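You operate a simulated robot arm through the tools that you are given. There is no shell and no other tool.

Carry out the task below with a simulated robot arm. There is one attempt and no reset: what you move stays moved.

## Task
Put the small blue arc in the drawer and change the teal fixture's label.
Fine: close the drawer again; peel the green label off the plate, lay it on the side table, then stick the yellow one on.

The check looks at the end state, three seconds after you hand in, the way a careful person would. Anything else that was tipped, shoved, dropped, spilled or broken makes it a failure.

## Robot
A 7-joint arm with a fingered hand, fixed in place. Base frame: the origin is at the foot of the arm, x ahead of it, y to its left, z up. Units: mm, rad, N and s.
Its first joint turns from -2.007 to 2.007 rad. Payload 5 kg.
The TCP is the grasp point between the finger pads, 32 mm short of the fingertips. In the tool frame z runs along the fingers and y along their closing line. Largest opening 160 mm; the body of the gripper starts 89 mm behind the TCP. The gripper is a hand of 4 fingers: y runs from the thumb to the fingers, the wrist lies at [0, 0, -267] in the tool frame.
Orientation is told as [roll, pitch, yaw] about the base's x, y, z axes, in that order, counted from this pose: with the fingers straight down and closing along the base's y, the tool's x points along the base's -x, its y along +y and its z along -z.

## Interface
- The arm moves only by the tool step_arm. Its argument "rows" is a list of rows, each a list of 6 numbers: the shift along the base's x, y, z in units of 300 mm (1.0 is 300 mm), then the turn, a rotation vector about the base's x, y, z in units of 45 degrees (1.0 is 45 degrees). In form: [[x, y, z, wx, wy, wz], ...]. A call has 1 to 20 rows; each row is the pose to reach, as a shift and turn from the pose commanded when the call began. A call with a number of a shift or a turn outside -1 to 1 is refused whole. A row lasts 0.2 s, in which the tool goes at most 50 mm and 0.15 rad; a call with a longer step from one row to the next is refused whole. Where a pose cannot be reached the arm comes as near as it can. A force on the tool above 90 N (or 10 N above the force at the start of the call, whichever is more), or a blocked arm, ends the call early, and 0.2 s more pass. In this call time passes only in rows, and 0.2 s behind the last. The reply holds the time, the measured pose of the TCP, the force on the tool along the base axes, the opening and the grip force, in the units named above and with some noise, with the torque about the TCP (base axes, N m) and any sound that the robot's microphone picked up, and new pictures: "views" is both (left out), scene, wrist or none.
- Cameras (640 x 400 px; columns grow to the right, rows downward): "scene" is fixed at [408, -638.4, 1343.7]; the picture's right is [0.93, -0.36, 0.00], its down [-0.22, -0.57, -0.79] and it looks along [0.28, 0.74, -0.61] (base axes); focal length 346 px, centre (320, 200). "wrist" rides on the gripper at [80, -4, -114] in the tool frame; the picture's right is [0.05, 1.00, 0.00], its down [-0.82, 0.04, -0.58] and it looks along [-0.58, 0.03, 0.82] (tool axes); focal length 265 px, centre (320, 200). There is no depth. A picture from a camera that has moved, and an enlarged one, comes with that camera's place and axes in the base frame and with its lens. The place of the scene camera against the robot may be out by one fixed shift of up to 25 mm in any direction.
- raise_lower(by): slides the trunk up (or, below 0, down) by that many mm; the arm rides with it, the base frame stays. It gives what a move gives, with no picture.
- curl_fingers(finger1, finger2, finger3, thumb_bend): sets how far each is bent, from 0 (flat) to 100 (curled in); at 30 the hand is open as for a grip, at 70 the pads meet at the TCP. One left out holds its place. A second passes; each finger stops where it meets its share of the squeeze, and holds until it gets a number again. It is the only way to open and close the hand. It gives what a move gives, with no picture; readings hold the bend of each and the force on the fingers (four entries, about 0 where the hand has none), thumb and palm.
- inspect(camera, box): a new picture of the part [left, top, right, bottom] of that camera's present view, enlarged. No time passes.
- hand_in(): hands the job in; it is judged then, once.

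Places have to be worked out from the pictures, the camera data and where the tool is seen. Open the gripper and draw the arm clear of the work before you hand the job in, unless the task says otherwise.

The tools are called after "Emit:" as name(argument=value, ...) on one line, values as JSON. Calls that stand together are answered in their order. step_arm: Moves the arm, as the interface text tells. Its arguments: {"type":"object","properties":{"rows":{"type":"array","items":{"type":"array","items":{"type":"number"}}},"views":{"type":"string","enum":["both","scene","wrist","none"]}},"required":["rows"]} The other tools are called the same way: raise_lower (by) slides the trunk up or down; curl_fingers (finger1, finger2, finger3, thumb_bend) moves the fingers one by one; inspect (camera, box) takes an enlarged picture of a part of a camera's view; hand_in () hands the job in.

At the start:

```text
clock: 0.0
eef_pos: [702.5, -202.1, 1003.0]
orientation: [0.0, -0.001, -0.001]
ft_force: [-0.5, -0.2, 0.6]
wrist_torque: [0.0, -0.04, 0.0]
width: 159.7
gripper_force: 0.1
shape: jaw
bend: [30.0, 30.0, 30.0, 30.0]
finger forces: [0.0, 0.0, 0.0, 0.0, 0.0, 0.0]
trunk travel left (down, up): [-550.0, 440.0]
```

scene: 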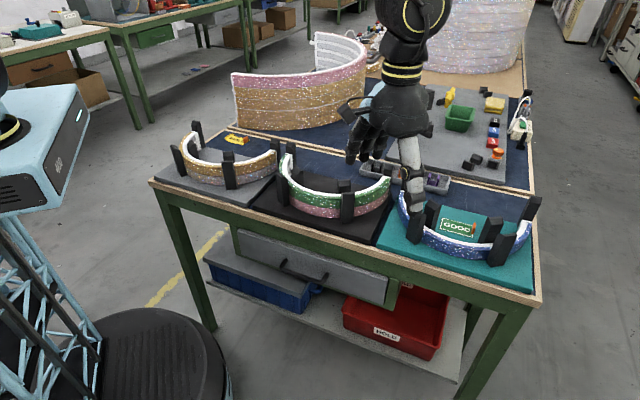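
wrist: 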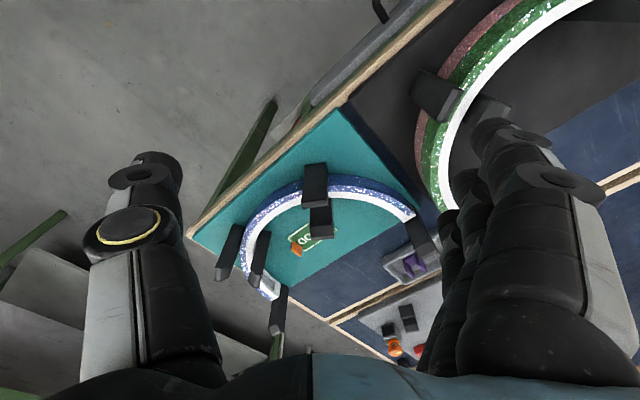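

The scene shows a workbench with three fixtures (grey, black, teal), a drawer under the top and a green label on the teal fixture. I'll enlarge several parts before I move anything.

Emit:
inspect(camera="scene", box=[380, 160, 560, 300])

Emit:
inspect(camera="scene", box=[140, 110, 400, 260])

Emit:
inspect(camera="scene", box=[400, 70, 560, 200])

Emit:
inspect(camera="scene", box=[190, 210, 470, 390])

Emit:
inspect(camera="scene", box=[0, 0, 320, 140])

Emit:
inspect(camera="wrist", box=[180, 130, 460, 370])

```text
2.86 times, centred on (470, 230) of scene
camera zoom: at [408.0, -638.4, 1343.7], right [0.93, -0.36, 0.0], down [-0.22, -0.57, -0.79], along [0.28, 0.74, -0.61], focal length 988 px, centre (-109, 114)
```

zoom: 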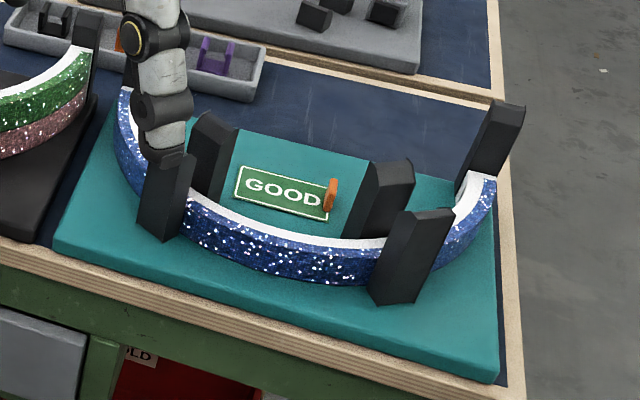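

```text
2.46 times, centred on (270, 185) of scene
camera zoom: at [408.0, -638.4, 1343.7], right [0.93, -0.36, 0.0], down [-0.22, -0.57, -0.79], along [0.28, 0.74, -0.61], focal length 851 px, centre (443, 237)
```

zoom: 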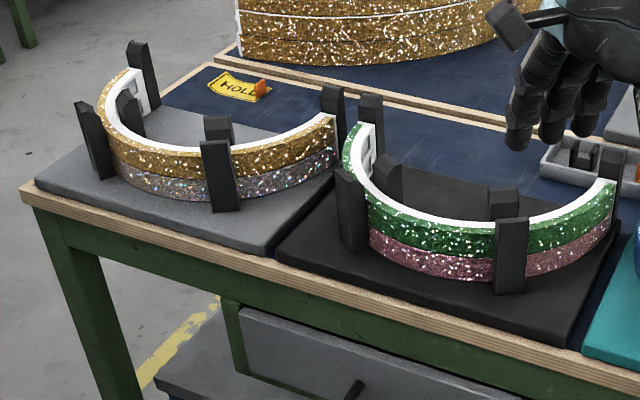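

```text
3.08 times, centred on (480, 135) of scene
camera zoom: at [408.0, -638.4, 1343.7], right [0.93, -0.36, 0.0], down [-0.22, -0.57, -0.79], along [0.28, 0.74, -0.61], focal length 1064 px, centre (-172, 400)
```

zoom: 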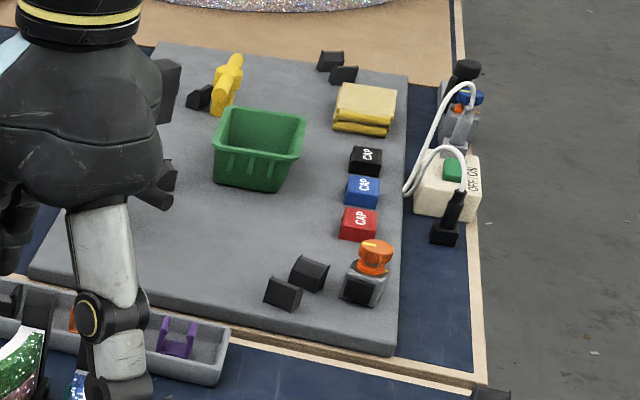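

```text
2.22 times, centred on (330, 300) of scene
camera zoom: at [408.0, -638.4, 1343.7], right [0.93, -0.36, 0.0], down [-0.22, -0.57, -0.79], along [0.28, 0.74, -0.61], focal length 768 px, centre (298, -22)
```

zoom: 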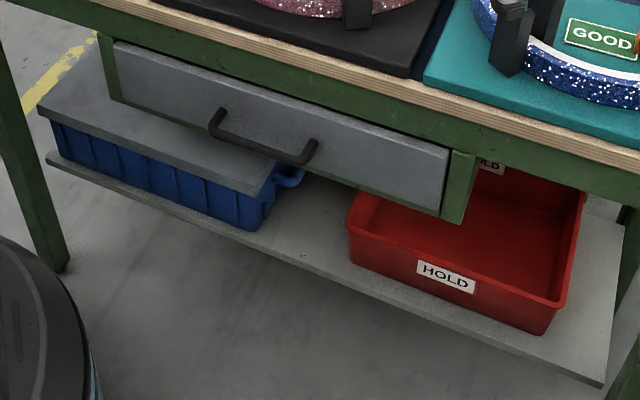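

```text
2.00 times, centred on (160, 70) of scene
camera zoom: at [408.0, -638.4, 1343.7], right [0.93, -0.36, 0.0], down [-0.22, -0.57, -0.79], along [0.28, 0.74, -0.61], focal length 691 px, centre (640, 460)
```

zoom: 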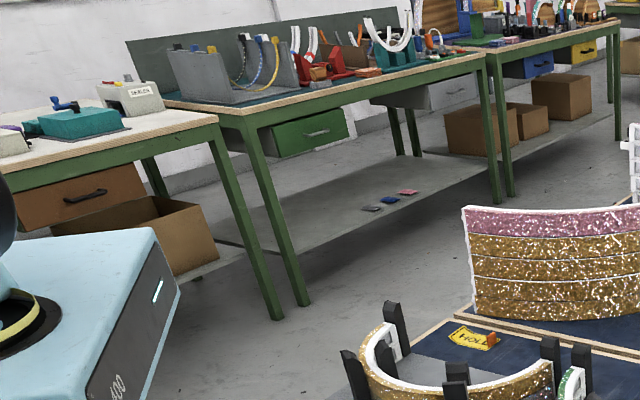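

```text
1.67 times, centred on (320, 250) of wrist
camera zoom: at [622.5, -206.2, 1117.1], right [-0.05, 1.0, 0.0], down [0.82, 0.04, 0.58], along [0.58, 0.03, -0.82], focal length 442 px, centre (320, 117)
```

zoom: 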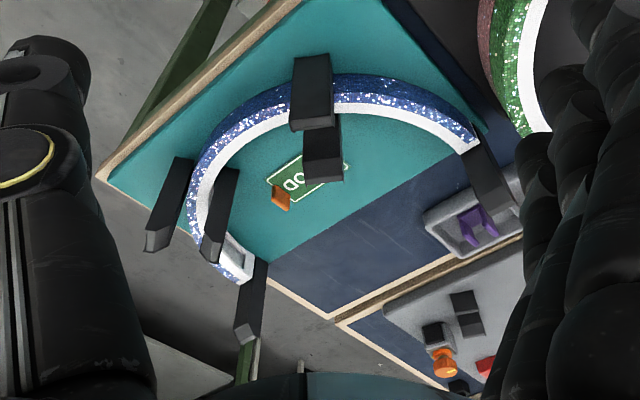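

The green label reads GOOD with an orange tab, at about (901, -207, 819), and the yellow HOLD label lies near (517, 428, 805). The bench runs at 45°, and the drawer handle is near (576, -86, 672). I'll raise the hand and turn it to look across the bench before deciding which one is the side table.

Emit:
step_arm(rows=[[-0.067, 0.1, 0.05, 0, 0, 0.1], [-0.134, 0.2, 0.1, 0, 0, 0.2], [-0.2, 0.3, 0.15, 0, 0, 0.3], [-0.268, 0.4, 0.2, 0, 0, 0.4], [-0.335, 0.5, 0.25, 0, 0, 0.5], [-0.4, 0.6, 0.3, 0, 0, 0.6], [-0.469, 0.7, 0.35, 0, 0, 0.7], [-0.536, 0.8, 0.4, 0, 0, 0.8], [-0.603, 0.9, 0.45, 0, 0, 0.9], [-0.67, 1.0, 0.5, 0, 0, 1.0]], views="both")

```text
clock: 2.2
eef_pos: [499.2, 100.1, 1155.2]
orientation: [0.001, 0.001, 0.789]
ft_force: [-0.5, 0.7, 0.3]
wrist_torque: [-0.02, -0.01, 0.05]
width: 159.9
gripper_force: 0.1
shape: jaw
bend: [30.0, 30.0, 30.0, 30.0]
finger forces: [0.0, 0.0, 0.1, 0.0, 0.2, 0.0]
trunk travel left (down, up): [-550.0, 440.0]
camera wrist: at [447.1, 39.7, 1268.2], right [-0.74, 0.67, 0.0], down [0.55, 0.61, 0.58], along [0.39, 0.43, -0.82], focal length 265 px, centre (320, 200)
```

scene: 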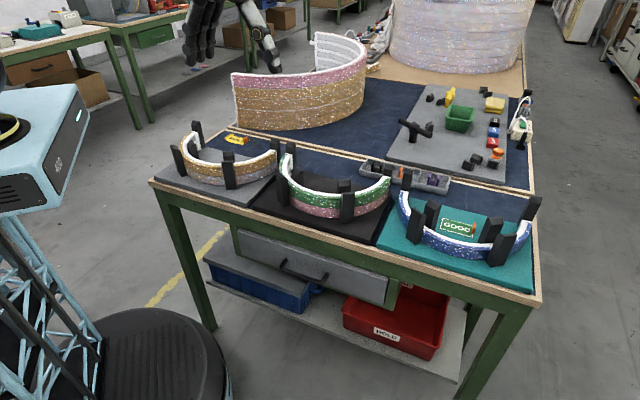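
wrist: 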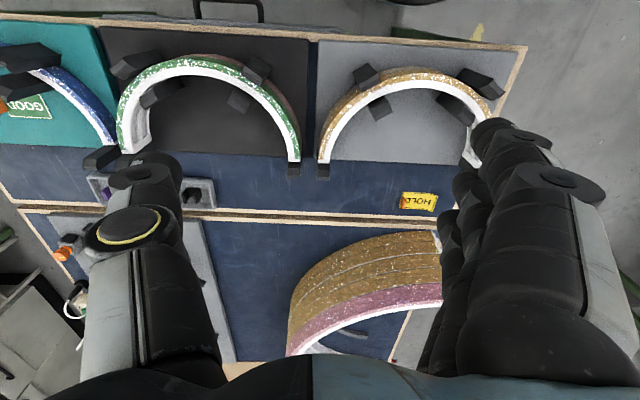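

Two tables are in reach: the narrow bench with fixtures and the deeper one right behind it. I'll enlarge both views to look for other surfaces or other blue arcs.

Emit:
inspect(camera="wrist", box=[0, 0, 320, 200])

Emit:
inspect(camera="wrist", box=[280, 0, 600, 200])

Emit:
inspect(camera="scene", box=[360, 60, 560, 200])

Emit:
inspect(camera="scene", box=[300, 0, 640, 110])

Emit:
inspect(camera="scene", box=[380, 170, 550, 300])

```text
2.00 times, centred on (160, 100) of wrist
camera zoom: at [447.1, 39.7, 1268.2], right [-0.74, 0.67, 0.0], down [0.55, 0.61, 0.58], along [0.39, 0.43, -0.82], focal length 531 px, centre (640, 400)
```

zoom: 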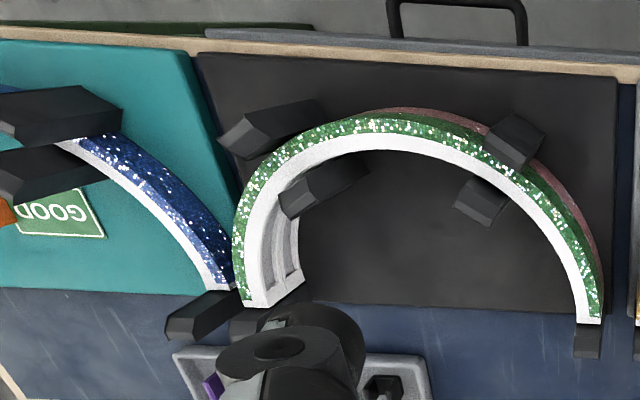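

```text
2.00 times, centred on (440, 100) of wrist
camera zoom: at [447.1, 39.7, 1268.2], right [-0.74, 0.67, 0.0], down [0.55, 0.61, 0.58], along [0.39, 0.43, -0.82], focal length 531 px, centre (80, 400)
```

zoom: 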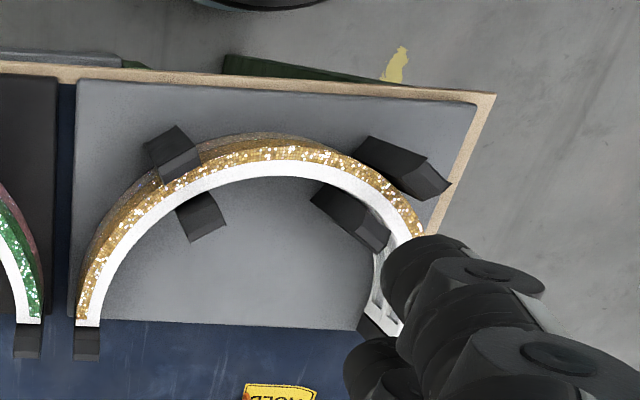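

```text
2.86 times, centred on (460, 130) of scene
camera zoom: at [408.0, -638.4, 1343.7], right [0.93, -0.36, 0.0], down [-0.22, -0.57, -0.79], along [0.28, 0.74, -0.61], focal length 988 px, centre (-80, 400)
```

zoom: 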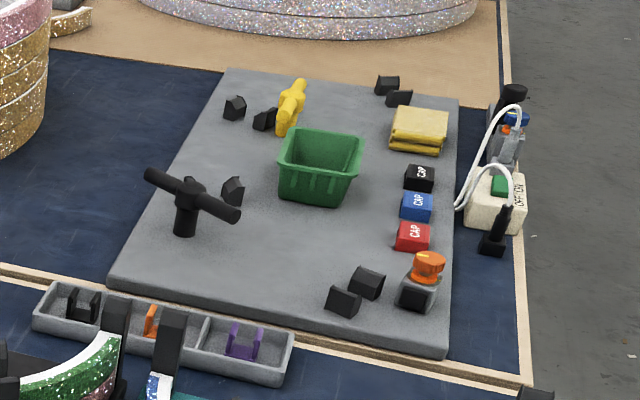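

```text
1.88 times, centred on (470, 55) of scene
camera zoom: at [408.0, -638.4, 1343.7], right [0.93, -0.36, 0.0], down [-0.22, -0.57, -0.79], along [0.28, 0.74, -0.61], focal length 651 px, centre (38, 473)
```

zoom: 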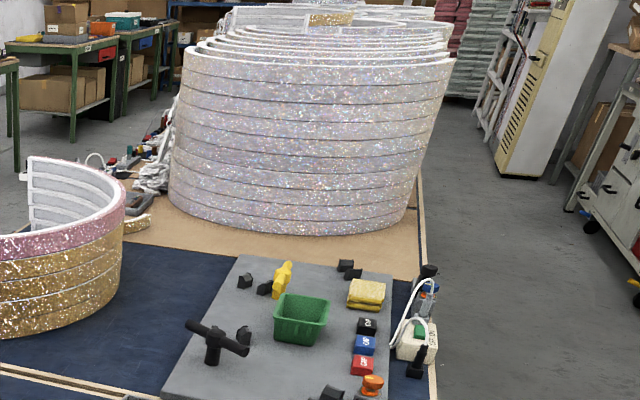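

```text
3.08 times, centred on (465, 235) of scene
camera zoom: at [408.0, -638.4, 1343.7], right [0.93, -0.36, 0.0], down [-0.22, -0.57, -0.79], along [0.28, 0.74, -0.61], focal length 1064 px, centre (-126, 92)
```

zoom: 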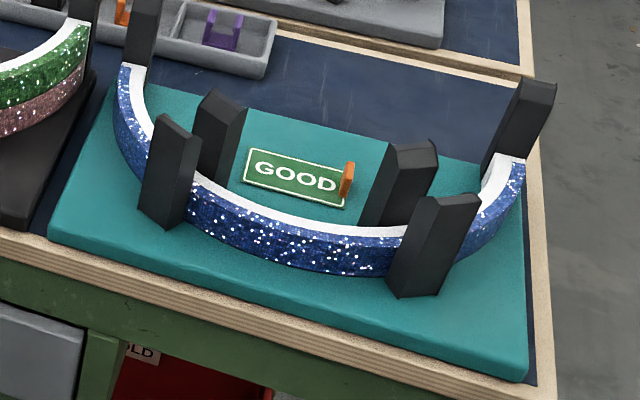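

No second blue arc shows so far, but part of the surroundings is hidden. I'll swing the wrist camera towards the robot's left.

Emit:
step_arm(rows=[[-0.05, 0.07, 0.02, 0, 0, 0.125], [-0.1, 0.14, 0.04, 0, 0, 0.25], [-0.15, 0.21, 0.06, 0, 0, 0.375], [-0.2, 0.28, 0.08, 0, 0, 0.5], [-0.25, 0.35, 0.1, 0, 0, 0.625], [-0.3, 0.42, 0.12, 0, 0, 0.75], [-0.35, 0.49, 0.14, 0, 0, 0.875], [-0.4, 0.56, 0.16, 0, 0, 1.0]], views="both")

```text
clock: 4.0
eef_pos: [380.0, 265.7, 1201.3]
orientation: [-0.001, -0.001, 1.573]
ft_force: [0.3, -0.4, 0.1]
wrist_torque: [-0.03, -0.01, 0.0]
width: 159.7
gripper_force: 0.1
shape: jaw
bend: [30.0, 30.0, 30.0, 30.0]
finger forces: [0.0, 0.0, 0.0, 0.0, 0.0, 0.0]
trunk travel left (down, up): [-550.0, 440.0]
camera wrist: at [385.9, 184.8, 1314.2], right [-1.0, -0.05, 0.0], down [-0.04, 0.82, 0.58], along [-0.03, 0.58, -0.82], focal length 265 px, centre (320, 200)
```

scene: 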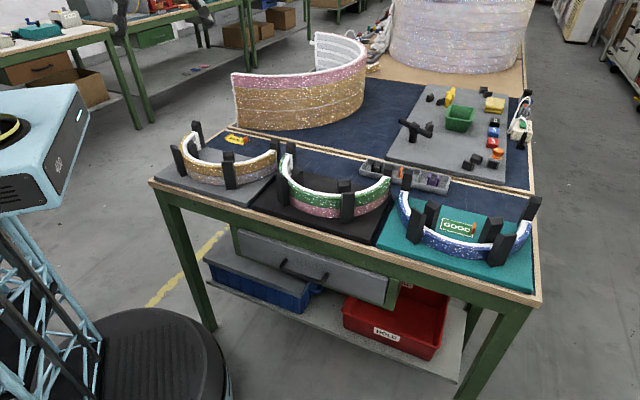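
wrist: 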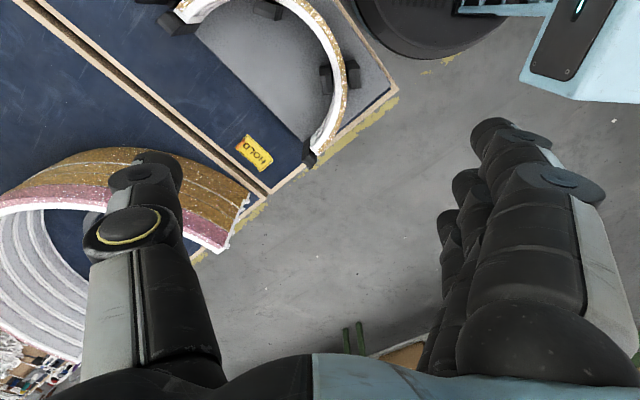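

Nothing but floor on the left. I'll swing round to the robot's right in several moves, staying high.

Emit:
step_arm(rows=[[0.04, -0.12, 0, 0, 0, -0.167], [0.08, -0.24, 0, 0, 0, -0.333], [0.12, -0.36, 0, 0, 0, -0.5], [0.16, -0.48, 0, 0, 0, -0.667], [0.2, -0.6, 0, 0, 0, -0.833], [0.24, -0.72, 0, 0, 0, -1.0]], views="none")

Emit:
step_arm(rows=[[0.0, -0.12, 0, 0, 0, -0.167], [0.0, -0.24, 0, 0, 0, -0.333], [0.0, -0.36, 0, 0, 0, -0.5], [0.0, -0.48, 0, 0, 0, -0.667], [0.0, -0.6, 0, 0, 0, -0.833], [0.0, -0.72, 0, 0, 0, -1.0]], views="wrist")

Emit:
step_arm(rows=[[0.0, -0.1, 0, 0, 0, -0.167], [0.0, -0.2, 0, 0, 0, -0.333], [0.0, -0.3, 0, 0, 0, -0.5], [0.0, -0.4, 0, 0, 0, -0.667], [0.0, -0.5, 0, 0, 0, -0.833], [0.0, -0.6, 0, 0, 0, -1.0]], views="wrist")

Emit:
step_arm(rows=[[0.0, 0, 0, 0, 0, -0.167], [0.0, 0, 0, 0, 0, -0.333], [0.0, 0, 0, 0, 0, -0.5], [0.0, 0, 0, 0, 0, -0.667], [0.0, 0, 0, 0, 0, -0.833], [0.0, 0, 0, 0, 0, -1.0]], views="both")

```text
clock: 5.4
eef_pos: [451.7, 48.7, 1201.6]
orientation: [-0.001, 0.001, 0.783]
ft_force: [0.8, -0.3, -0.6]
wrist_torque: [0.05, 0.01, 0.0]
width: 159.8
gripper_force: 0.1
shape: jaw
bend: [30.0, 30.0, 30.0, 30.0]
finger forces: [0.1, 0.0, 0.0, 0.1, 0.1, 0.1]
trunk travel left (down, up): [-550.0, 440.0]
```

```text
clock: 6.8
eef_pos: [453.3, -167.9, 1199.1]
orientation: [0.0, 0.0, -0.001]
ft_force: [0.9, -0.3, 0.0]
wrist_torque: [0.02, -0.01, -0.01]
width: 160.1
gripper_force: 0.1
shape: jaw
bend: [30.0, 30.0, 30.0, 30.0]
finger forces: [0.0, 0.0, 0.1, 0.0, 0.1, 0.1]
trunk travel left (down, up): [-550.0, 440.0]
camera wrist: at [373.4, -171.6, 1312.8], right [-0.05, 1.0, 0.0], down [0.82, 0.04, 0.58], along [0.58, 0.03, -0.82], focal length 265 px, centre (320, 200)
```

wrist: 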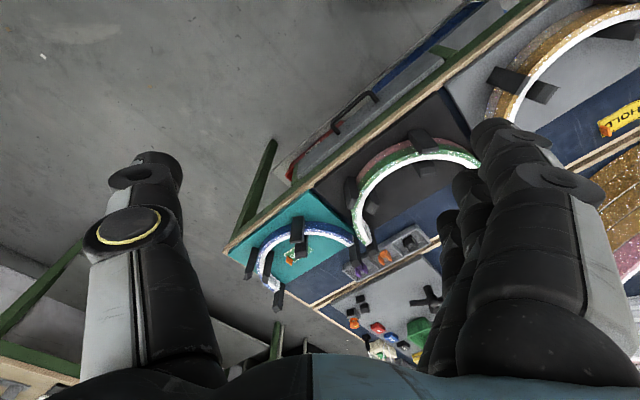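

```text
clock: 8.2
eef_pos: [453.9, -345.8, 1201.6]
orientation: [-0.001, -0.001, -0.784]
ft_force: [0.2, -0.6, -0.1]
wrist_torque: [0.04, 0.01, -0.02]
width: 159.8
gripper_force: 0.1
shape: jaw
bend: [30.0, 30.0, 30.0, 30.0]
finger forces: [0.1, 0.0, 0.0, 0.0, 0.0, 0.0]
trunk travel left (down, up): [-550.0, 440.0]
camera wrist: at [395.0, -292.0, 1315.0], right [0.67, 0.74, 0.0], down [0.61, -0.55, 0.58], along [0.43, -0.39, -0.82], focal length 265 px, centre (320, 200)
```

wrist: 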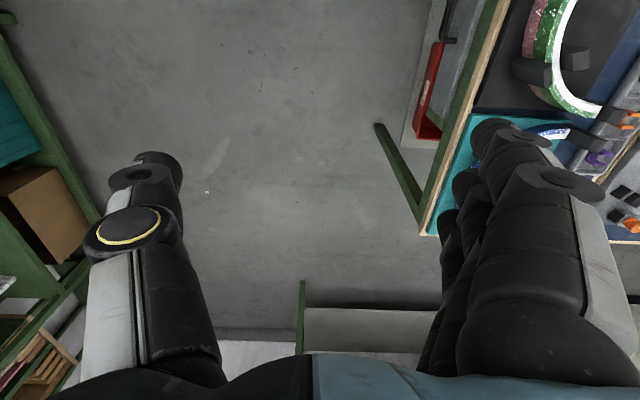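

```text
clock: 9.6
eef_pos: [452.1, -346.1, 1201.6]
orientation: [0.001, -0.001, -1.572]
ft_force: [0.0, 1.3, 1.0]
wrist_torque: [-0.03, -0.02, 0.01]
width: 159.9
gripper_force: 0.0
shape: jaw
bend: [30.0, 30.0, 30.0, 30.0]
finger forces: [0.0, 0.0, 0.1, 0.0, 0.0, 0.0]
trunk travel left (down, up): [-550.0, 440.0]
camera wrist: at [449.9, -265.8, 1315.3], right [1.0, 0.05, 0.0], down [0.04, -0.82, 0.58], along [0.03, -0.58, -0.82], focal length 265 px, centre (320, 200)
```

scene: 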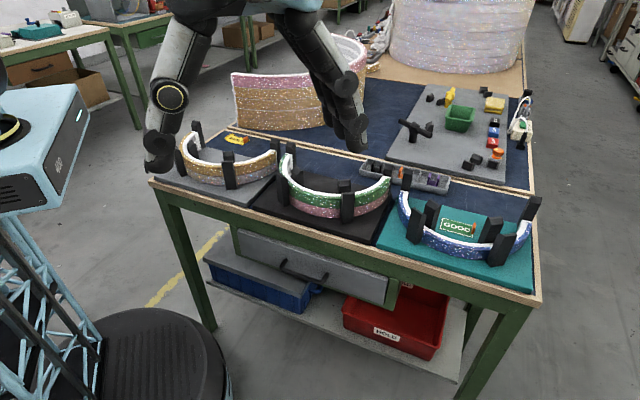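
wrist: 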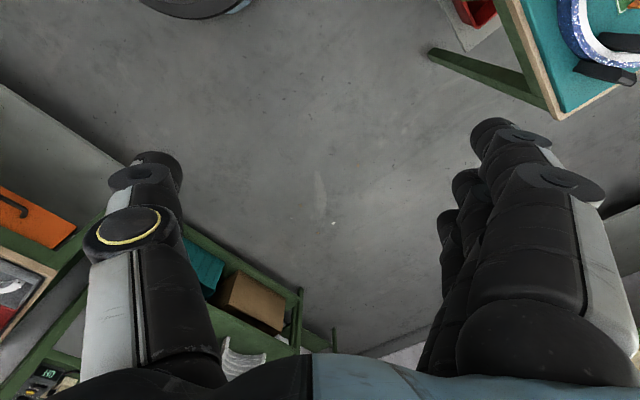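

There is a further table at the right rear with an orange drawer front. I'll swing further that way to see how far off it is.

Emit:
step_arm(rows=[[-0.1, -0.05, 0, 0, 0, -0.125], [-0.2, -0.1, 0, 0, 0, -0.25], [-0.3, -0.15, 0, 0, 0, -0.375], [-0.4, -0.2, 0, 0, 0, -0.5], [-0.5, -0.25, 0, 0, 0, -0.625], [-0.6, -0.3, 0, 0, 0, -0.75], [-0.7, -0.35, 0, 0, 0, -0.875], [-0.8, -0.4, 0, 0, 0, -1.0]], views="both")

```text
clock: 11.4
eef_pos: [211.7, -466.5, 1200.7]
orientation: [0.001, -0.001, -2.357]
ft_force: [0.2, 1.3, -1.1]
wrist_torque: [0.0, 0.0, -0.01]
width: 159.8
gripper_force: 0.0
shape: jaw
bend: [30.0, 30.0, 30.0, 30.0]
finger forces: [0.0, 0.1, 0.0, 0.1, 0.1, 0.0]
trunk travel left (down, up): [-550.0, 440.0]
camera wrist: at [267.7, -407.7, 1314.1], right [0.74, -0.67, 0.0], down [-0.55, -0.61, 0.58], along [-0.39, -0.43, -0.82], focal length 265 px, centre (320, 200)
```

scene: 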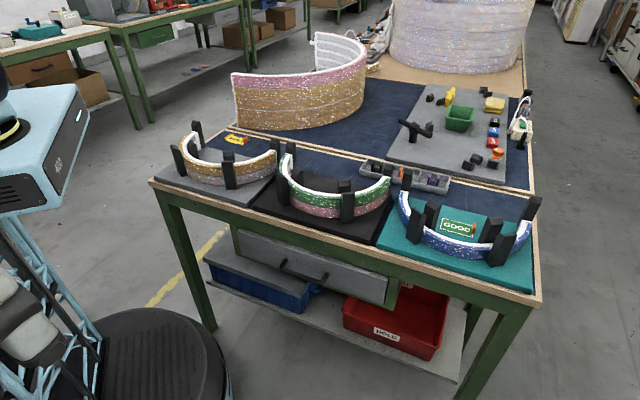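
wrist: 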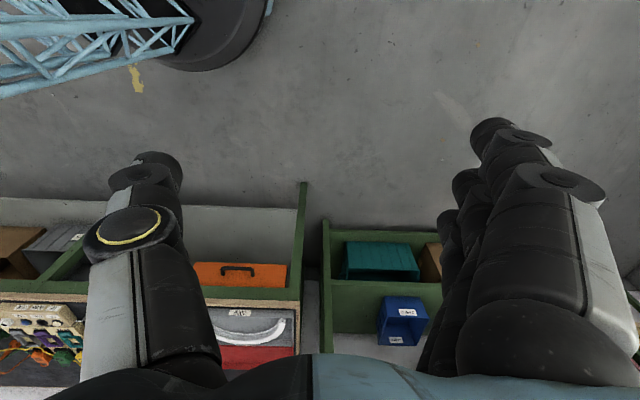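

The tables behind the robot are out of reach, so the narrow fixture bench standing against the long assembly table must be the side table. I'll swing back to look at the drawer handle from the front.

Emit:
step_arm(rows=[[0.08, 0.05, -0.05, 0, 0, 0.15], [0.16, 0.1, -0.1, 0, 0, 0.3], [0.24, 0.15, -0.15, 0, 0, 0.45], [0.32, 0.2, -0.2, 0, 0, 0.6], [0.4, 0.25, -0.25, 0, 0, 0.75], [0.48, 0.3, -0.3, 0, 0, 0.9], [0.52, 0.35, -0.35, 0, 0, 1.0]], views="none")

Emit:
step_arm(rows=[[0.02, 0.05, -0.07, 0, 0, 0.167], [0.04, 0.1, -0.14, 0, 0, 0.333], [0.06, 0.15, -0.21, 0, 0, 0.5], [0.08, 0.2, -0.28, 0, 0, 0.667], [0.1, 0.25, -0.35, 0, 0, 0.833], [0.1, 0.3, -0.35, 0, 0, 1.0]], views="both")

```text
clock: 13.0
eef_pos: [370.5, -361.0, 1096.6]
orientation: [-0.001, 0.001, -1.57]
ft_force: [-0.1, 0.5, 0.2]
wrist_torque: [0.0, 0.03, -0.02]
width: 159.9
gripper_force: 0.0
shape: jaw
bend: [30.0, 30.0, 30.0, 30.0]
finger forces: [0.1, 0.0, 0.0, 0.1, 0.0, 0.0]
trunk travel left (down, up): [-550.0, 440.0]
```

```text
clock: 14.4
eef_pos: [398.6, -271.9, 992.7]
orientation: [0.001, 0.001, -0.782]
ft_force: [-0.5, 0.3, 0.1]
wrist_torque: [0.02, 0.02, 0.02]
width: 160.1
gripper_force: 0.1
shape: jaw
bend: [30.0, 30.0, 30.0, 30.0]
finger forces: [0.0, 0.1, 0.0, 0.1, 0.1, 0.0]
trunk travel left (down, up): [-550.0, 440.0]
camera wrist: at [339.8, -217.8, 1106.5], right [0.67, 0.74, 0.0], down [0.61, -0.54, 0.58], along [0.43, -0.39, -0.82], focal length 265 px, centre (320, 200)
```

scene: 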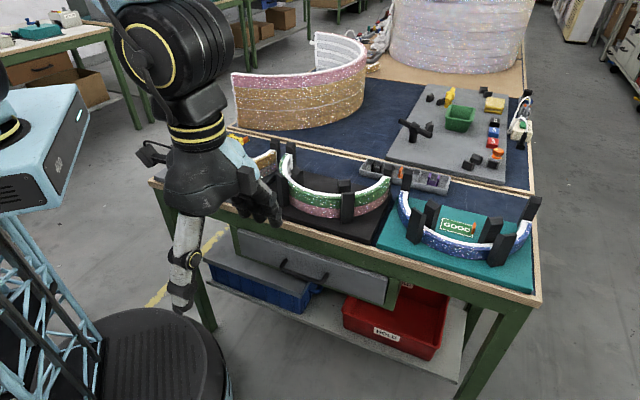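
wrist: 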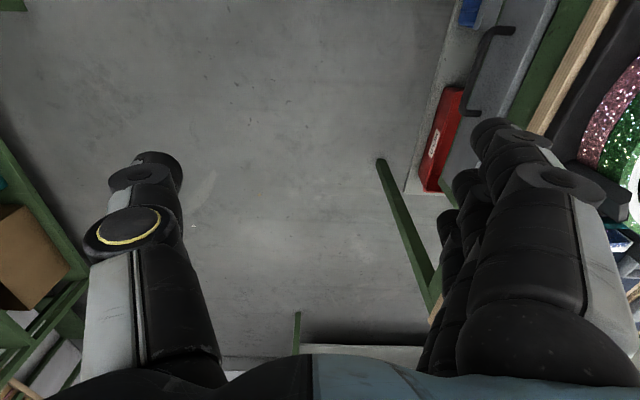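

The handle is visible on the right of the wrist view, so I'll enlarge it there and in the scene view to measure it.

Emit:
inspect(camera="wrist", box=[420, 0, 620, 130])

Emit:
inspect(camera="scene", box=[220, 210, 400, 320])

```text
3.08 times, centred on (520, 65) of wrist
camera zoom: at [339.8, -217.8, 1106.5], right [0.67, 0.74, 0.0], down [0.61, -0.54, 0.58], along [0.43, -0.39, -0.82], focal length 817 px, centre (-295, 615)
```

zoom: 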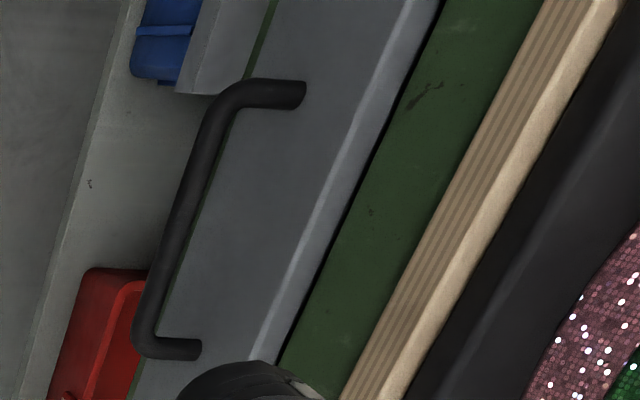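

```text
3.56 times, centred on (310, 265) of scene
camera zoom: at [408.0, -638.4, 1343.7], right [0.93, -0.36, 0.0], down [-0.22, -0.57, -0.79], along [0.28, 0.74, -0.61], focal length 1229 px, centre (356, -31)
```

zoom: 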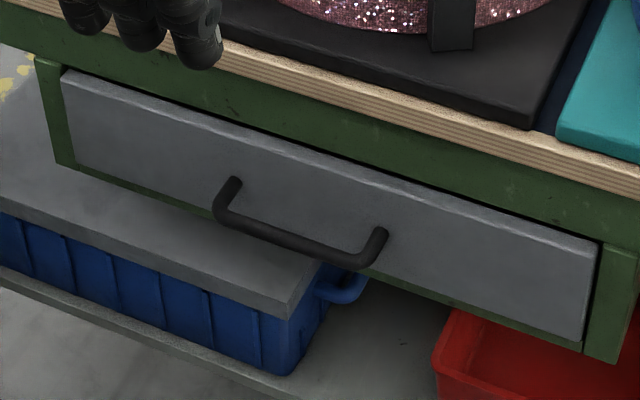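

From two wrist views I judge the handle bar to be at n≈335 along the bench normal and z≈652, spanning about 119 mm, with the drawer face at n≈365. I'll tilt the hand forward so the fingers point at the drawer, with three fingers above and the thumb below.

Emit:
step_arm(rows=[[0.02, 0.02, -0.11, 0.118, -0.118, 0], [0.045, 0.045, -0.22, 0.236, -0.236, 0], [0.07, 0.07, -0.33, 0.354, -0.354, 0], [0.095, 0.095, -0.44, 0.471, -0.471, 0], [0.12, 0.12, -0.55, 0.589, -0.589, 0], [0.14, 0.14, -0.66, 0.707, -0.707, 0]], views="both")

```text
clock: 15.8
eef_pos: [436.0, -246.1, 800.8]
orientation: [0.759, -0.023, -0.786]
ft_force: [-0.1, -0.2, -0.4]
wrist_torque: [0.12, -0.11, -0.01]
width: 159.9
gripper_force: 0.1
shape: jaw
bend: [30.0, 30.0, 30.0, 30.0]
finger forces: [0.1, 0.0, 0.1, 0.0, 0.0, 0.0]
trunk travel left (down, up): [-550.0, 440.0]
camera wrist: at [322.6, -246.5, 877.6], right [0.46, 0.56, 0.68], down [0.31, -0.83, 0.47], along [0.83, -0.01, -0.56], focal length 265 px, centre (320, 200)
```

scene: 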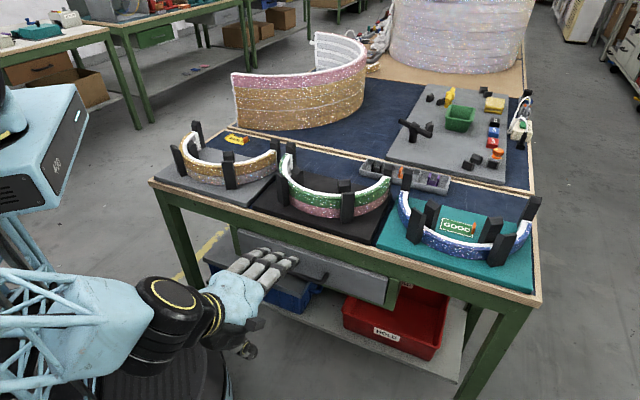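
wrist: 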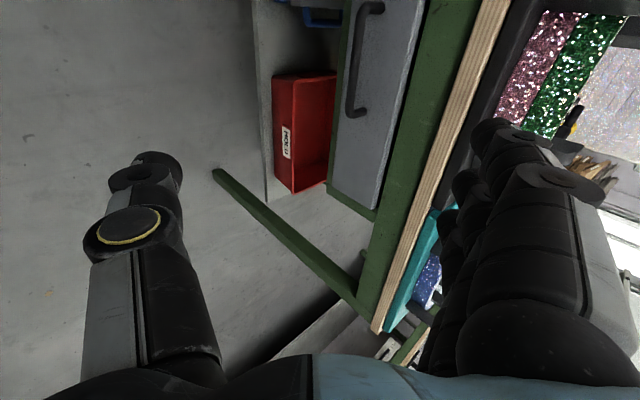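

The arm fell about 17 mm short of that pose, so it is near a limit there. I'll lower the trunk to bring the whole arm down towards handle height.

Emit:
raise_lower(by=-130)

```text
clock: 17.4
eef_pos: [441.5, -231.1, 663.9]
orientation: [0.784, 0.0, -0.788]
ft_force: [0.5, -0.3, -0.3]
wrist_torque: [-0.02, -0.01, -0.01]
width: 159.9
gripper_force: 0.1
shape: jaw
bend: [30.0, 30.0, 30.0, 30.0]
finger forces: [0.0, 0.0, 0.1, 0.1, 0.0, 0.1]
trunk travel left (down, up): [-420.0, 570.0]
```

The pose now reads correctly. I'll turn the fingers to horizontal while moving up a little, then lower the trunk again to handle height.

Emit:
step_arm(rows=[[-0.005, 0.005, 0.07, 0.118, -0.118, 0], [-0.01, 0.01, 0.14, 0.236, -0.236, 0], [-0.015, 0.015, 0.2, 0.354, -0.354, 0], [-0.02, 0.02, 0.27, 0.471, -0.471, 0], [-0.027, 0.027, 0.33, 0.589, -0.589, 0], [-0.034, 0.034, 0.4, 0.69, -0.69, 0]], views="none")

Emit:
raise_lower(by=-130)

Emit:
step_arm(rows=[[0, 0, 0, 0, 0, 0]], views="both")

```text
clock: 19.0
eef_pos: [448.6, -190.5, 784.3]
orientation: [1.526, -0.011, -0.685]
ft_force: [-0.3, 0.7, 0.2]
wrist_torque: [0.06, 0.0, 0.01]
width: 159.9
gripper_force: 0.0
shape: jaw
bend: [30.0, 30.0, 30.0, 30.0]
finger forces: [0.0, 0.0, 0.1, 0.0, 0.0, 0.0]
trunk travel left (down, up): [-420.0, 570.0]
stopped in row 6: the arm was blocked; the commanded pose is now the measured one
```

```text
clock: 20.6
eef_pos: [452.9, -189.1, 652.5]
orientation: [1.523, -0.005, -0.684]
ft_force: [0.4, -0.1, -0.2]
wrist_torque: [-0.03, -0.02, -0.01]
width: 159.8
gripper_force: 0.1
shape: jaw
bend: [30.0, 30.0, 30.0, 30.0]
finger forces: [0.0, 0.0, 0.0, 0.0, 0.1, 0.0]
trunk travel left (down, up): [-290.0, 700.0]
```

```text
clock: 21.0
eef_pos: [453.5, -189.2, 651.7]
orientation: [1.523, -0.006, -0.684]
ft_force: [-0.5, 0.0, 0.5]
wrist_torque: [-0.05, 0.02, -0.01]
width: 160.0
gripper_force: 0.0
shape: jaw
bend: [30.0, 30.0, 30.0, 30.0]
finger forces: [0.0, 0.1, 0.0, 0.1, 0.1, 0.0]
trunk travel left (down, up): [-290.0, 700.0]
camera wrist: at [320.9, -226.9, 652.0], right [-0.01, 0.07, 1.0], down [0.27, -0.96, 0.07], along [0.96, 0.27, -0.01], focal length 265 px, centre (320, 200)
```

scene: 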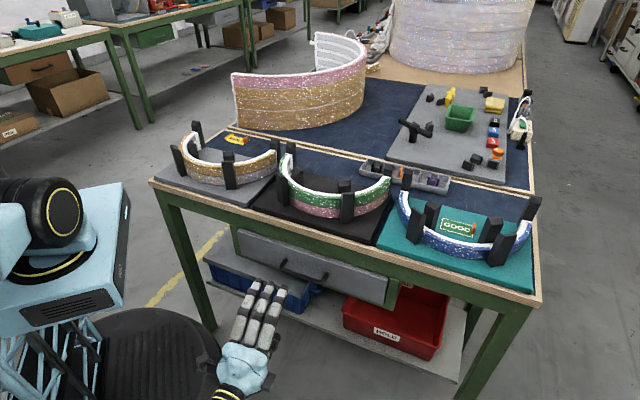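
wrist: 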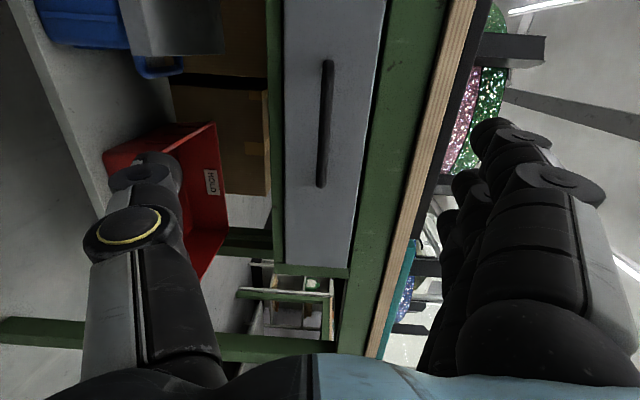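

The hand is nearly horizontal at handle height, about 6° off the bench normal, with the handle bar straight ahead at z≈647, u≈458. I'll try to correct the yaw first.

Emit:
step_arm(rows=[[0.0, 0.0, -0.008, 0, 0, -0.06], [0.0, 0.0, -0.016, 0, 0, -0.125]], views="none")

```text
clock: 21.8
eef_pos: [466.4, -159.1, 647.6]
orientation: [1.502, -0.015, -0.692]
ft_force: [1.0, -1.2, -0.5]
wrist_torque: [0.05, -0.04, 0.02]
width: 160.0
gripper_force: 0.0
shape: jaw
bend: [30.0, 30.0, 30.0, 30.0]
finger forces: [0.1, 0.0, 0.1, 0.0, 0.1, 0.0]
trunk travel left (down, up): [-290.0, 700.0]
stopped in row 2: the arm was blocked; the commanded pose is now the measured one
```

The hand cannot turn further towards the drawer at this height, which looks like a wrist limit. I'll go back to a 50° forward tilt and raise the trunk so the forearm comes in from above.

Emit:
step_arm(rows=[[0.0, -0.016, 0.05, -0.119, 0.108, -0.024], [0.0, -0.032, 0.1, -0.238, 0.217, -0.047], [0.0, -0.048, 0.15, -0.357, 0.325, -0.071], [0.0, -0.064, 0.2, -0.476, 0.434, -0.094], [0.0, -0.08, 0.25, -0.596, 0.542, -0.118], [0.0, -0.08, 0.25, -0.596, 0.542, -0.118]], views="none")

Emit:
raise_lower(by=150)

Emit:
step_arm(rows=[[0, 0, -0.12, 0, 0, 0], [0, 0, -0.24, 0, 0, 0], [0, 0, -0.36, 0, 0, 0], [0, 0, -0.48, 0, 0, 0], [0, 0, -0.48, 0, 0, 0]], views="both")

```text
clock: 23.2
eef_pos: [460.8, -186.7, 727.5]
orientation: [0.881, -0.021, -0.791]
ft_force: [0.0, 0.1, -0.7]
wrist_torque: [-0.01, 0.01, 0.03]
width: 160.0
gripper_force: 0.1
shape: jaw
bend: [30.0, 30.0, 30.0, 30.0]
finger forces: [0.0, 0.0, 0.1, 0.0, 0.1, 0.0]
trunk travel left (down, up): [-290.0, 700.0]
```

```text
clock: 24.9
eef_pos: [460.8, -186.4, 876.3]
orientation: [0.882, -0.022, -0.787]
ft_force: [-0.6, 0.5, -0.5]
wrist_torque: [-0.01, 0.0, 0.02]
width: 160.0
gripper_force: 0.0
shape: jaw
bend: [30.0, 30.0, 30.0, 30.0]
finger forces: [0.0, 0.1, 0.0, 0.1, 0.0, 0.0]
trunk travel left (down, up): [-440.0, 550.0]
```

```text
clock: 26.1
eef_pos: [460.8, -186.1, 732.1]
orientation: [0.884, -0.021, -0.788]
ft_force: [-0.2, -0.1, 0.4]
wrist_torque: [0.02, -0.01, 0.0]
width: 160.0
gripper_force: 0.0
shape: jaw
bend: [30.0, 30.0, 30.0, 30.0]
finger forces: [0.0, 0.0, 0.0, 0.0, 0.0, 0.0]
trunk travel left (down, up): [-440.0, 550.0]
camera wrist: at [340.7, -191.9, 799.8], right [0.4, 0.5, 0.77], down [0.27, -0.87, 0.42], along [0.87, 0.04, -0.48], focal length 265 px, centre (320, 200)
```

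scene: 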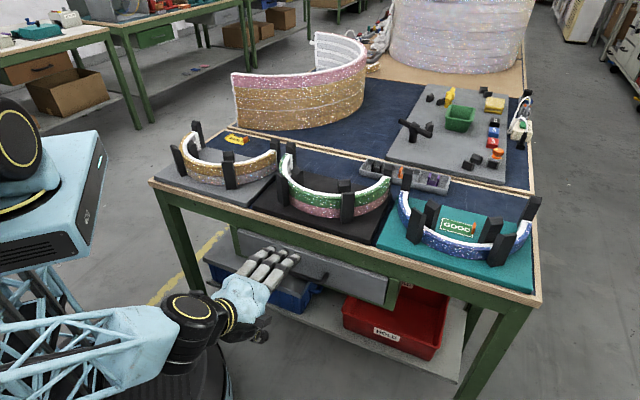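
wrist: 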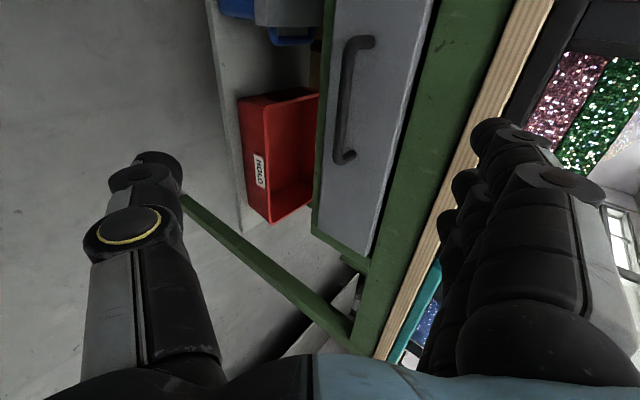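

The tilted pose is reached and the bar now measures about n≈337, z≈652, u≈460. I'll pre-close the fingers so they fit into the gap behind the bar, keeping the thumb wider.

Emit:
curl_fingers(finger1=60, finger2=60, finger3=60, thumb_bend=48)

Emit:
inspect(camera="wrist", box=[0, 0, 640, 400])

Emit:
inspect(camera="scene", box=[180, 200, 400, 360])

```text
clock: 27.1
eef_pos: [461.1, -186.4, 734.3]
orientation: [0.883, -0.023, -0.788]
ft_force: [-0.5, -0.2, 0.1]
wrist_torque: [-0.01, 0.05, 0.0]
width: 76.9
gripper_force: 0.1
shape: fingers
bend: [60.0, 60.0, 60.0, 48.0]
finger forces: [0.0, 0.0, 0.0, 0.0, 0.0, 0.0]
trunk travel left (down, up): [-440.0, 550.0]
```

```text
1.00 times, centred on (320, 200) of wrist (not enlarged: the box is as wide or as high as the picture)
camera zoom: at [340.6, -191.9, 800.2], right [0.4, 0.5, 0.77], down [0.27, -0.87, 0.42], along [0.87, 0.04, -0.48], focal length 265 px, centre (320, 200)
```

zoom: 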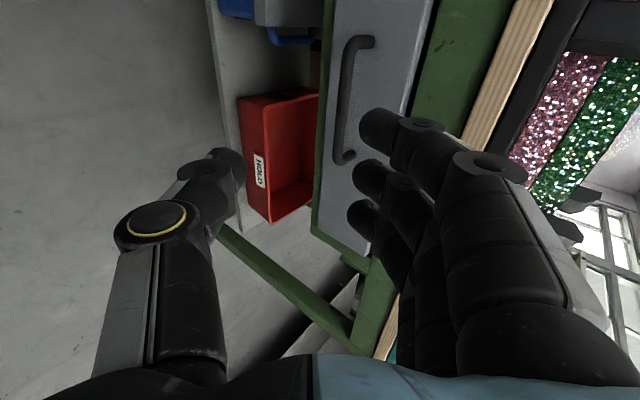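

```text
2.50 times, centred on (290, 280) of scene
camera zoom: at [408.0, -638.4, 1343.7], right [0.93, -0.36, 0.0], down [-0.22, -0.57, -0.79], along [0.28, 0.74, -0.61], focal length 864 px, centre (395, 0)
```

zoom: 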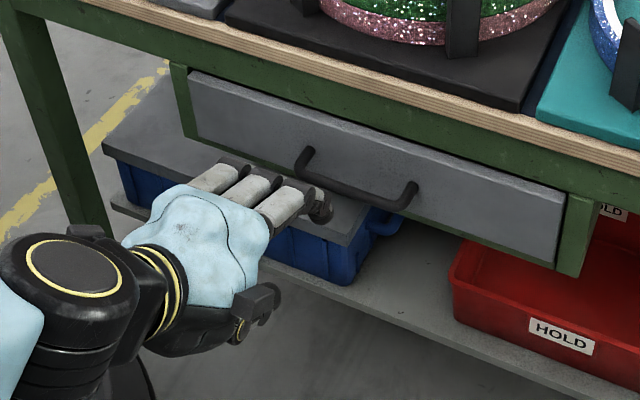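

The finger tips should pass between bar and face, and the tool point shows at the picture centre. I'll advance part-way along the approach line and check with pictures.

Emit:
step_arm(rows=[[0.062, 0.058, -0.047, 0, 0, 0], [0.125, 0.115, -0.093, 0, 0, 0], [0.187, 0.173, -0.14, 0, 0, 0]], views="both")

Emit:
inspect(camera="scene", box=[200, 210, 380, 330])

```text
clock: 27.9
eef_pos: [517.5, -132.6, 690.4]
orientation: [0.885, -0.023, -0.786]
ft_force: [-0.3, -0.1, 0.7]
wrist_torque: [0.01, 0.0, -0.03]
width: 76.8
gripper_force: 0.1
shape: fingers
bend: [60.0, 60.0, 60.0, 48.0]
finger forces: [0.0, 0.0, 0.0, 0.0, 0.0, 0.0]
trunk travel left (down, up): [-440.0, 550.0]
camera wrist: at [396.9, -139.1, 757.1], right [0.4, 0.5, 0.77], down [0.27, -0.87, 0.42], along [0.87, 0.04, -0.48], focal length 265 px, centre (320, 200)
```

scene: 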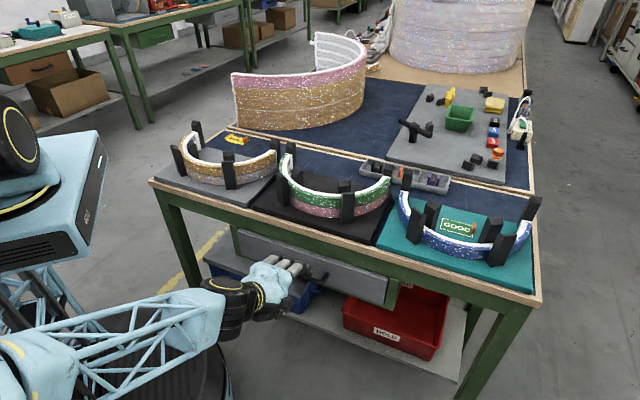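
wrist: 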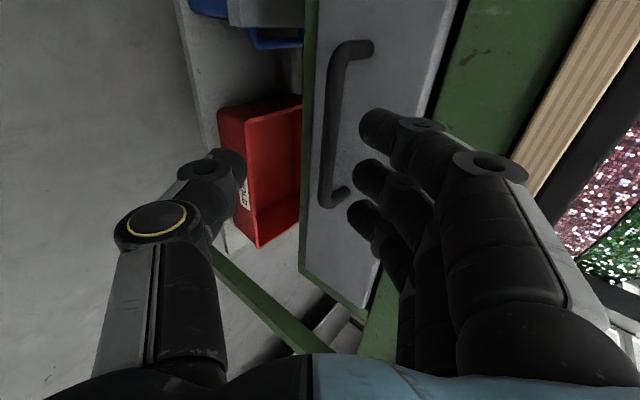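

```text
3.33 times, centred on (290, 270) of scene
camera zoom: at [408.0, -638.4, 1343.7], right [0.93, -0.36, 0.0], down [-0.22, -0.57, -0.79], along [0.28, 0.74, -0.61], focal length 1152 px, centre (420, -33)
```

zoom: 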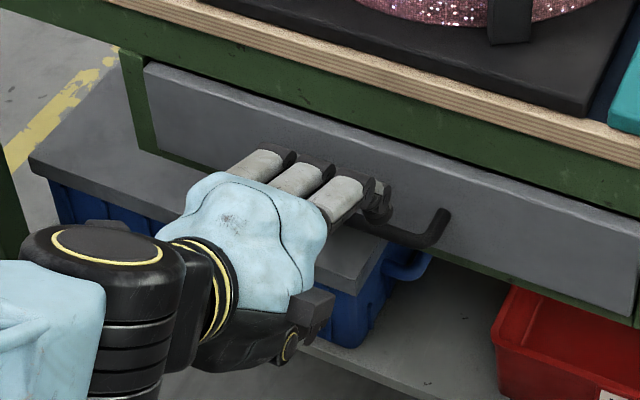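

The bar is now about 76 mm ahead along the finger axis and 9 mm to the finger side, so it should pass between thumb and fingers. I'll advance 55 mm along the axis, gently.

Emit:
step_arm(rows=[[0.034, 0.034, -0.04, 0, 0, 0], [0.067, 0.067, -0.078, 0, 0, 0], [0.1, 0.1, -0.116, 0, 0, 0]], views="both")

Emit:
inspect(camera="scene", box=[220, 220, 380, 320])

Emit:
inspect(camera="wrist", box=[220, 100, 460, 260])

```text
clock: 28.7
eef_pos: [547.8, -104.0, 656.3]
orientation: [0.885, -0.023, -0.784]
ft_force: [0.1, -0.5, -0.1]
wrist_torque: [-0.01, 0.03, 0.0]
width: 76.6
gripper_force: 0.0
shape: fingers
bend: [60.0, 60.0, 60.0, 48.0]
finger forces: [0.0, 0.0, 0.0, 0.0, 0.0, 0.0]
trunk travel left (down, up): [-440.0, 550.0]
camera wrist: at [426.4, -109.8, 722.7], right [0.4, 0.5, 0.77], down [0.27, -0.87, 0.42], along [0.88, 0.04, -0.48], focal length 265 px, centre (320, 200)
```

scene: 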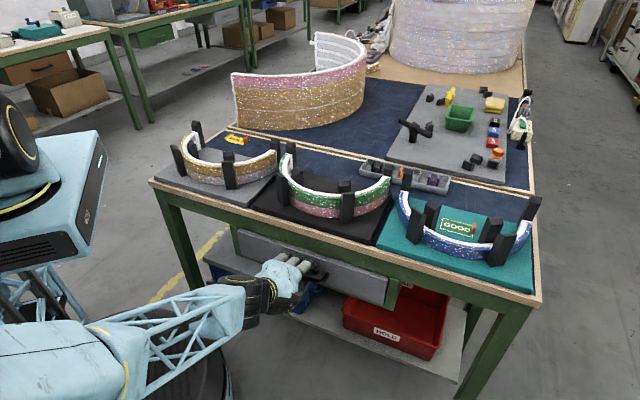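
wrist: 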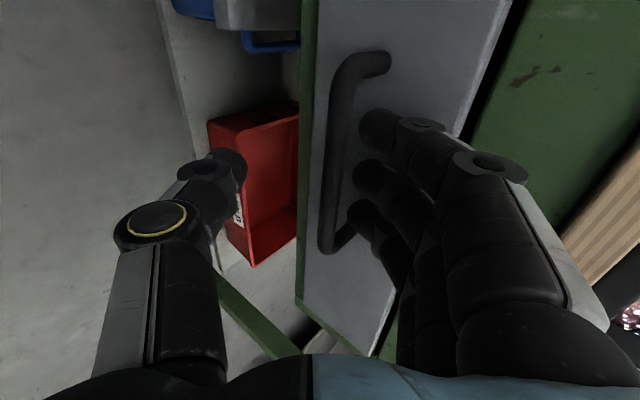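

```text
4.00 times, centred on (300, 270) of scene
camera zoom: at [408.0, -638.4, 1343.7], right [0.93, -0.36, 0.0], down [-0.22, -0.57, -0.79], along [0.28, 0.74, -0.61], focal length 1383 px, centre (400, -80)
```

zoom: 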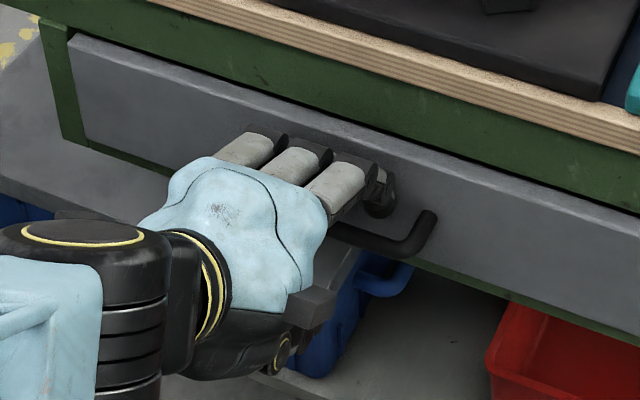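

```text
2.50 times, centred on (340, 180) of wrist
camera zoom: at [426.4, -109.8, 722.7], right [0.4, 0.5, 0.77], down [0.27, -0.87, 0.42], along [0.88, 0.04, -0.48], focal length 664 px, centre (270, 250)
```

zoom: 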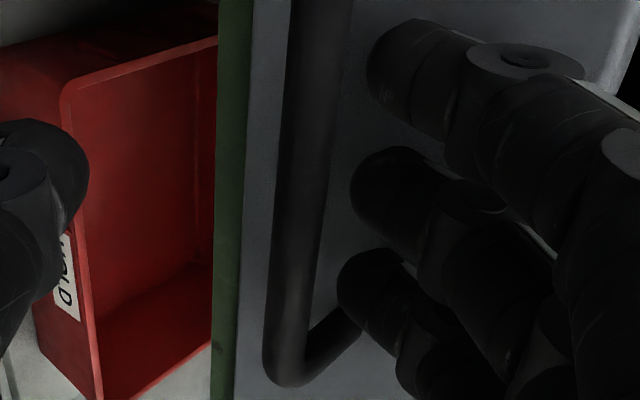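

The bar lies about 22 mm ahead of the tool point, between thumb and fingers, and nothing has been touched. I'll advance 10 mm more and then close the hand on the bar.

Emit:
step_arm(rows=[[0.018, 0.018, -0.021, 0, 0, 0]], views="wrist")

Emit:
curl_fingers(finger1=72, finger2=72, finger3=72, thumb_bend=70)

Emit:
inspect(camera="wrist", box=[160, 60, 480, 260])

```text
clock: 29.1
eef_pos: [550.9, -99.6, 650.5]
orientation: [0.883, -0.022, -0.788]
ft_force: [-7.9, -8.1, 2.9]
wrist_torque: [0.14, -0.12, 0.0]
width: 72.9
gripper_force: 5.2
shape: fingers
bend: [62.0, 62.0, 62.0, 48.0]
finger forces: [4.1, 3.7, 3.2, 0.0, 0.1, 0.0]
trunk travel left (down, up): [-440.0, 550.0]
camera wrist: at [431.1, -106.3, 716.3], right [0.4, 0.5, 0.77], down [0.27, -0.87, 0.42], along [0.87, 0.04, -0.48], focal length 265 px, centre (320, 200)
```

wrist: 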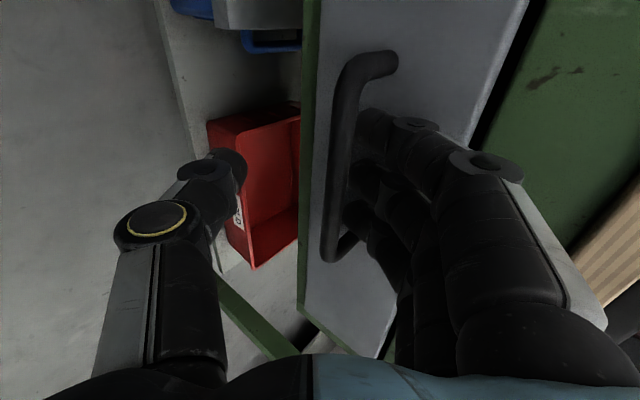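

```text
clock: 30.1
eef_pos: [551.6, -99.3, 649.9]
orientation: [0.885, -0.024, -0.785]
ft_force: [0.9, 0.4, -0.3]
wrist_torque: [0.02, 0.0, -0.04]
width: 21.9
gripper_force: 0.3
shape: fingers
bend: [72.0, 72.0, 72.0, 69.0]
finger forces: [0.1, 0.0, 0.1, 0.0, 0.0, 0.1]
trunk travel left (down, up): [-440.0, 550.0]
```

```text
2.00 times, centred on (320, 160) of wrist
camera zoom: at [431.8, -105.3, 716.5], right [0.4, 0.5, 0.77], down [0.27, -0.87, 0.42], along [0.87, 0.04, -0.48], focal length 531 px, centre (320, 280)
```

zoom: 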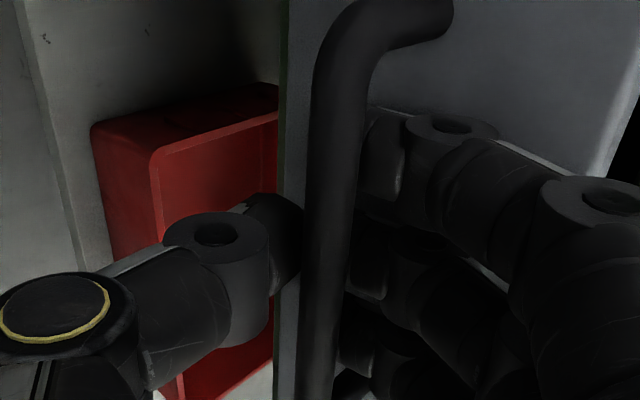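

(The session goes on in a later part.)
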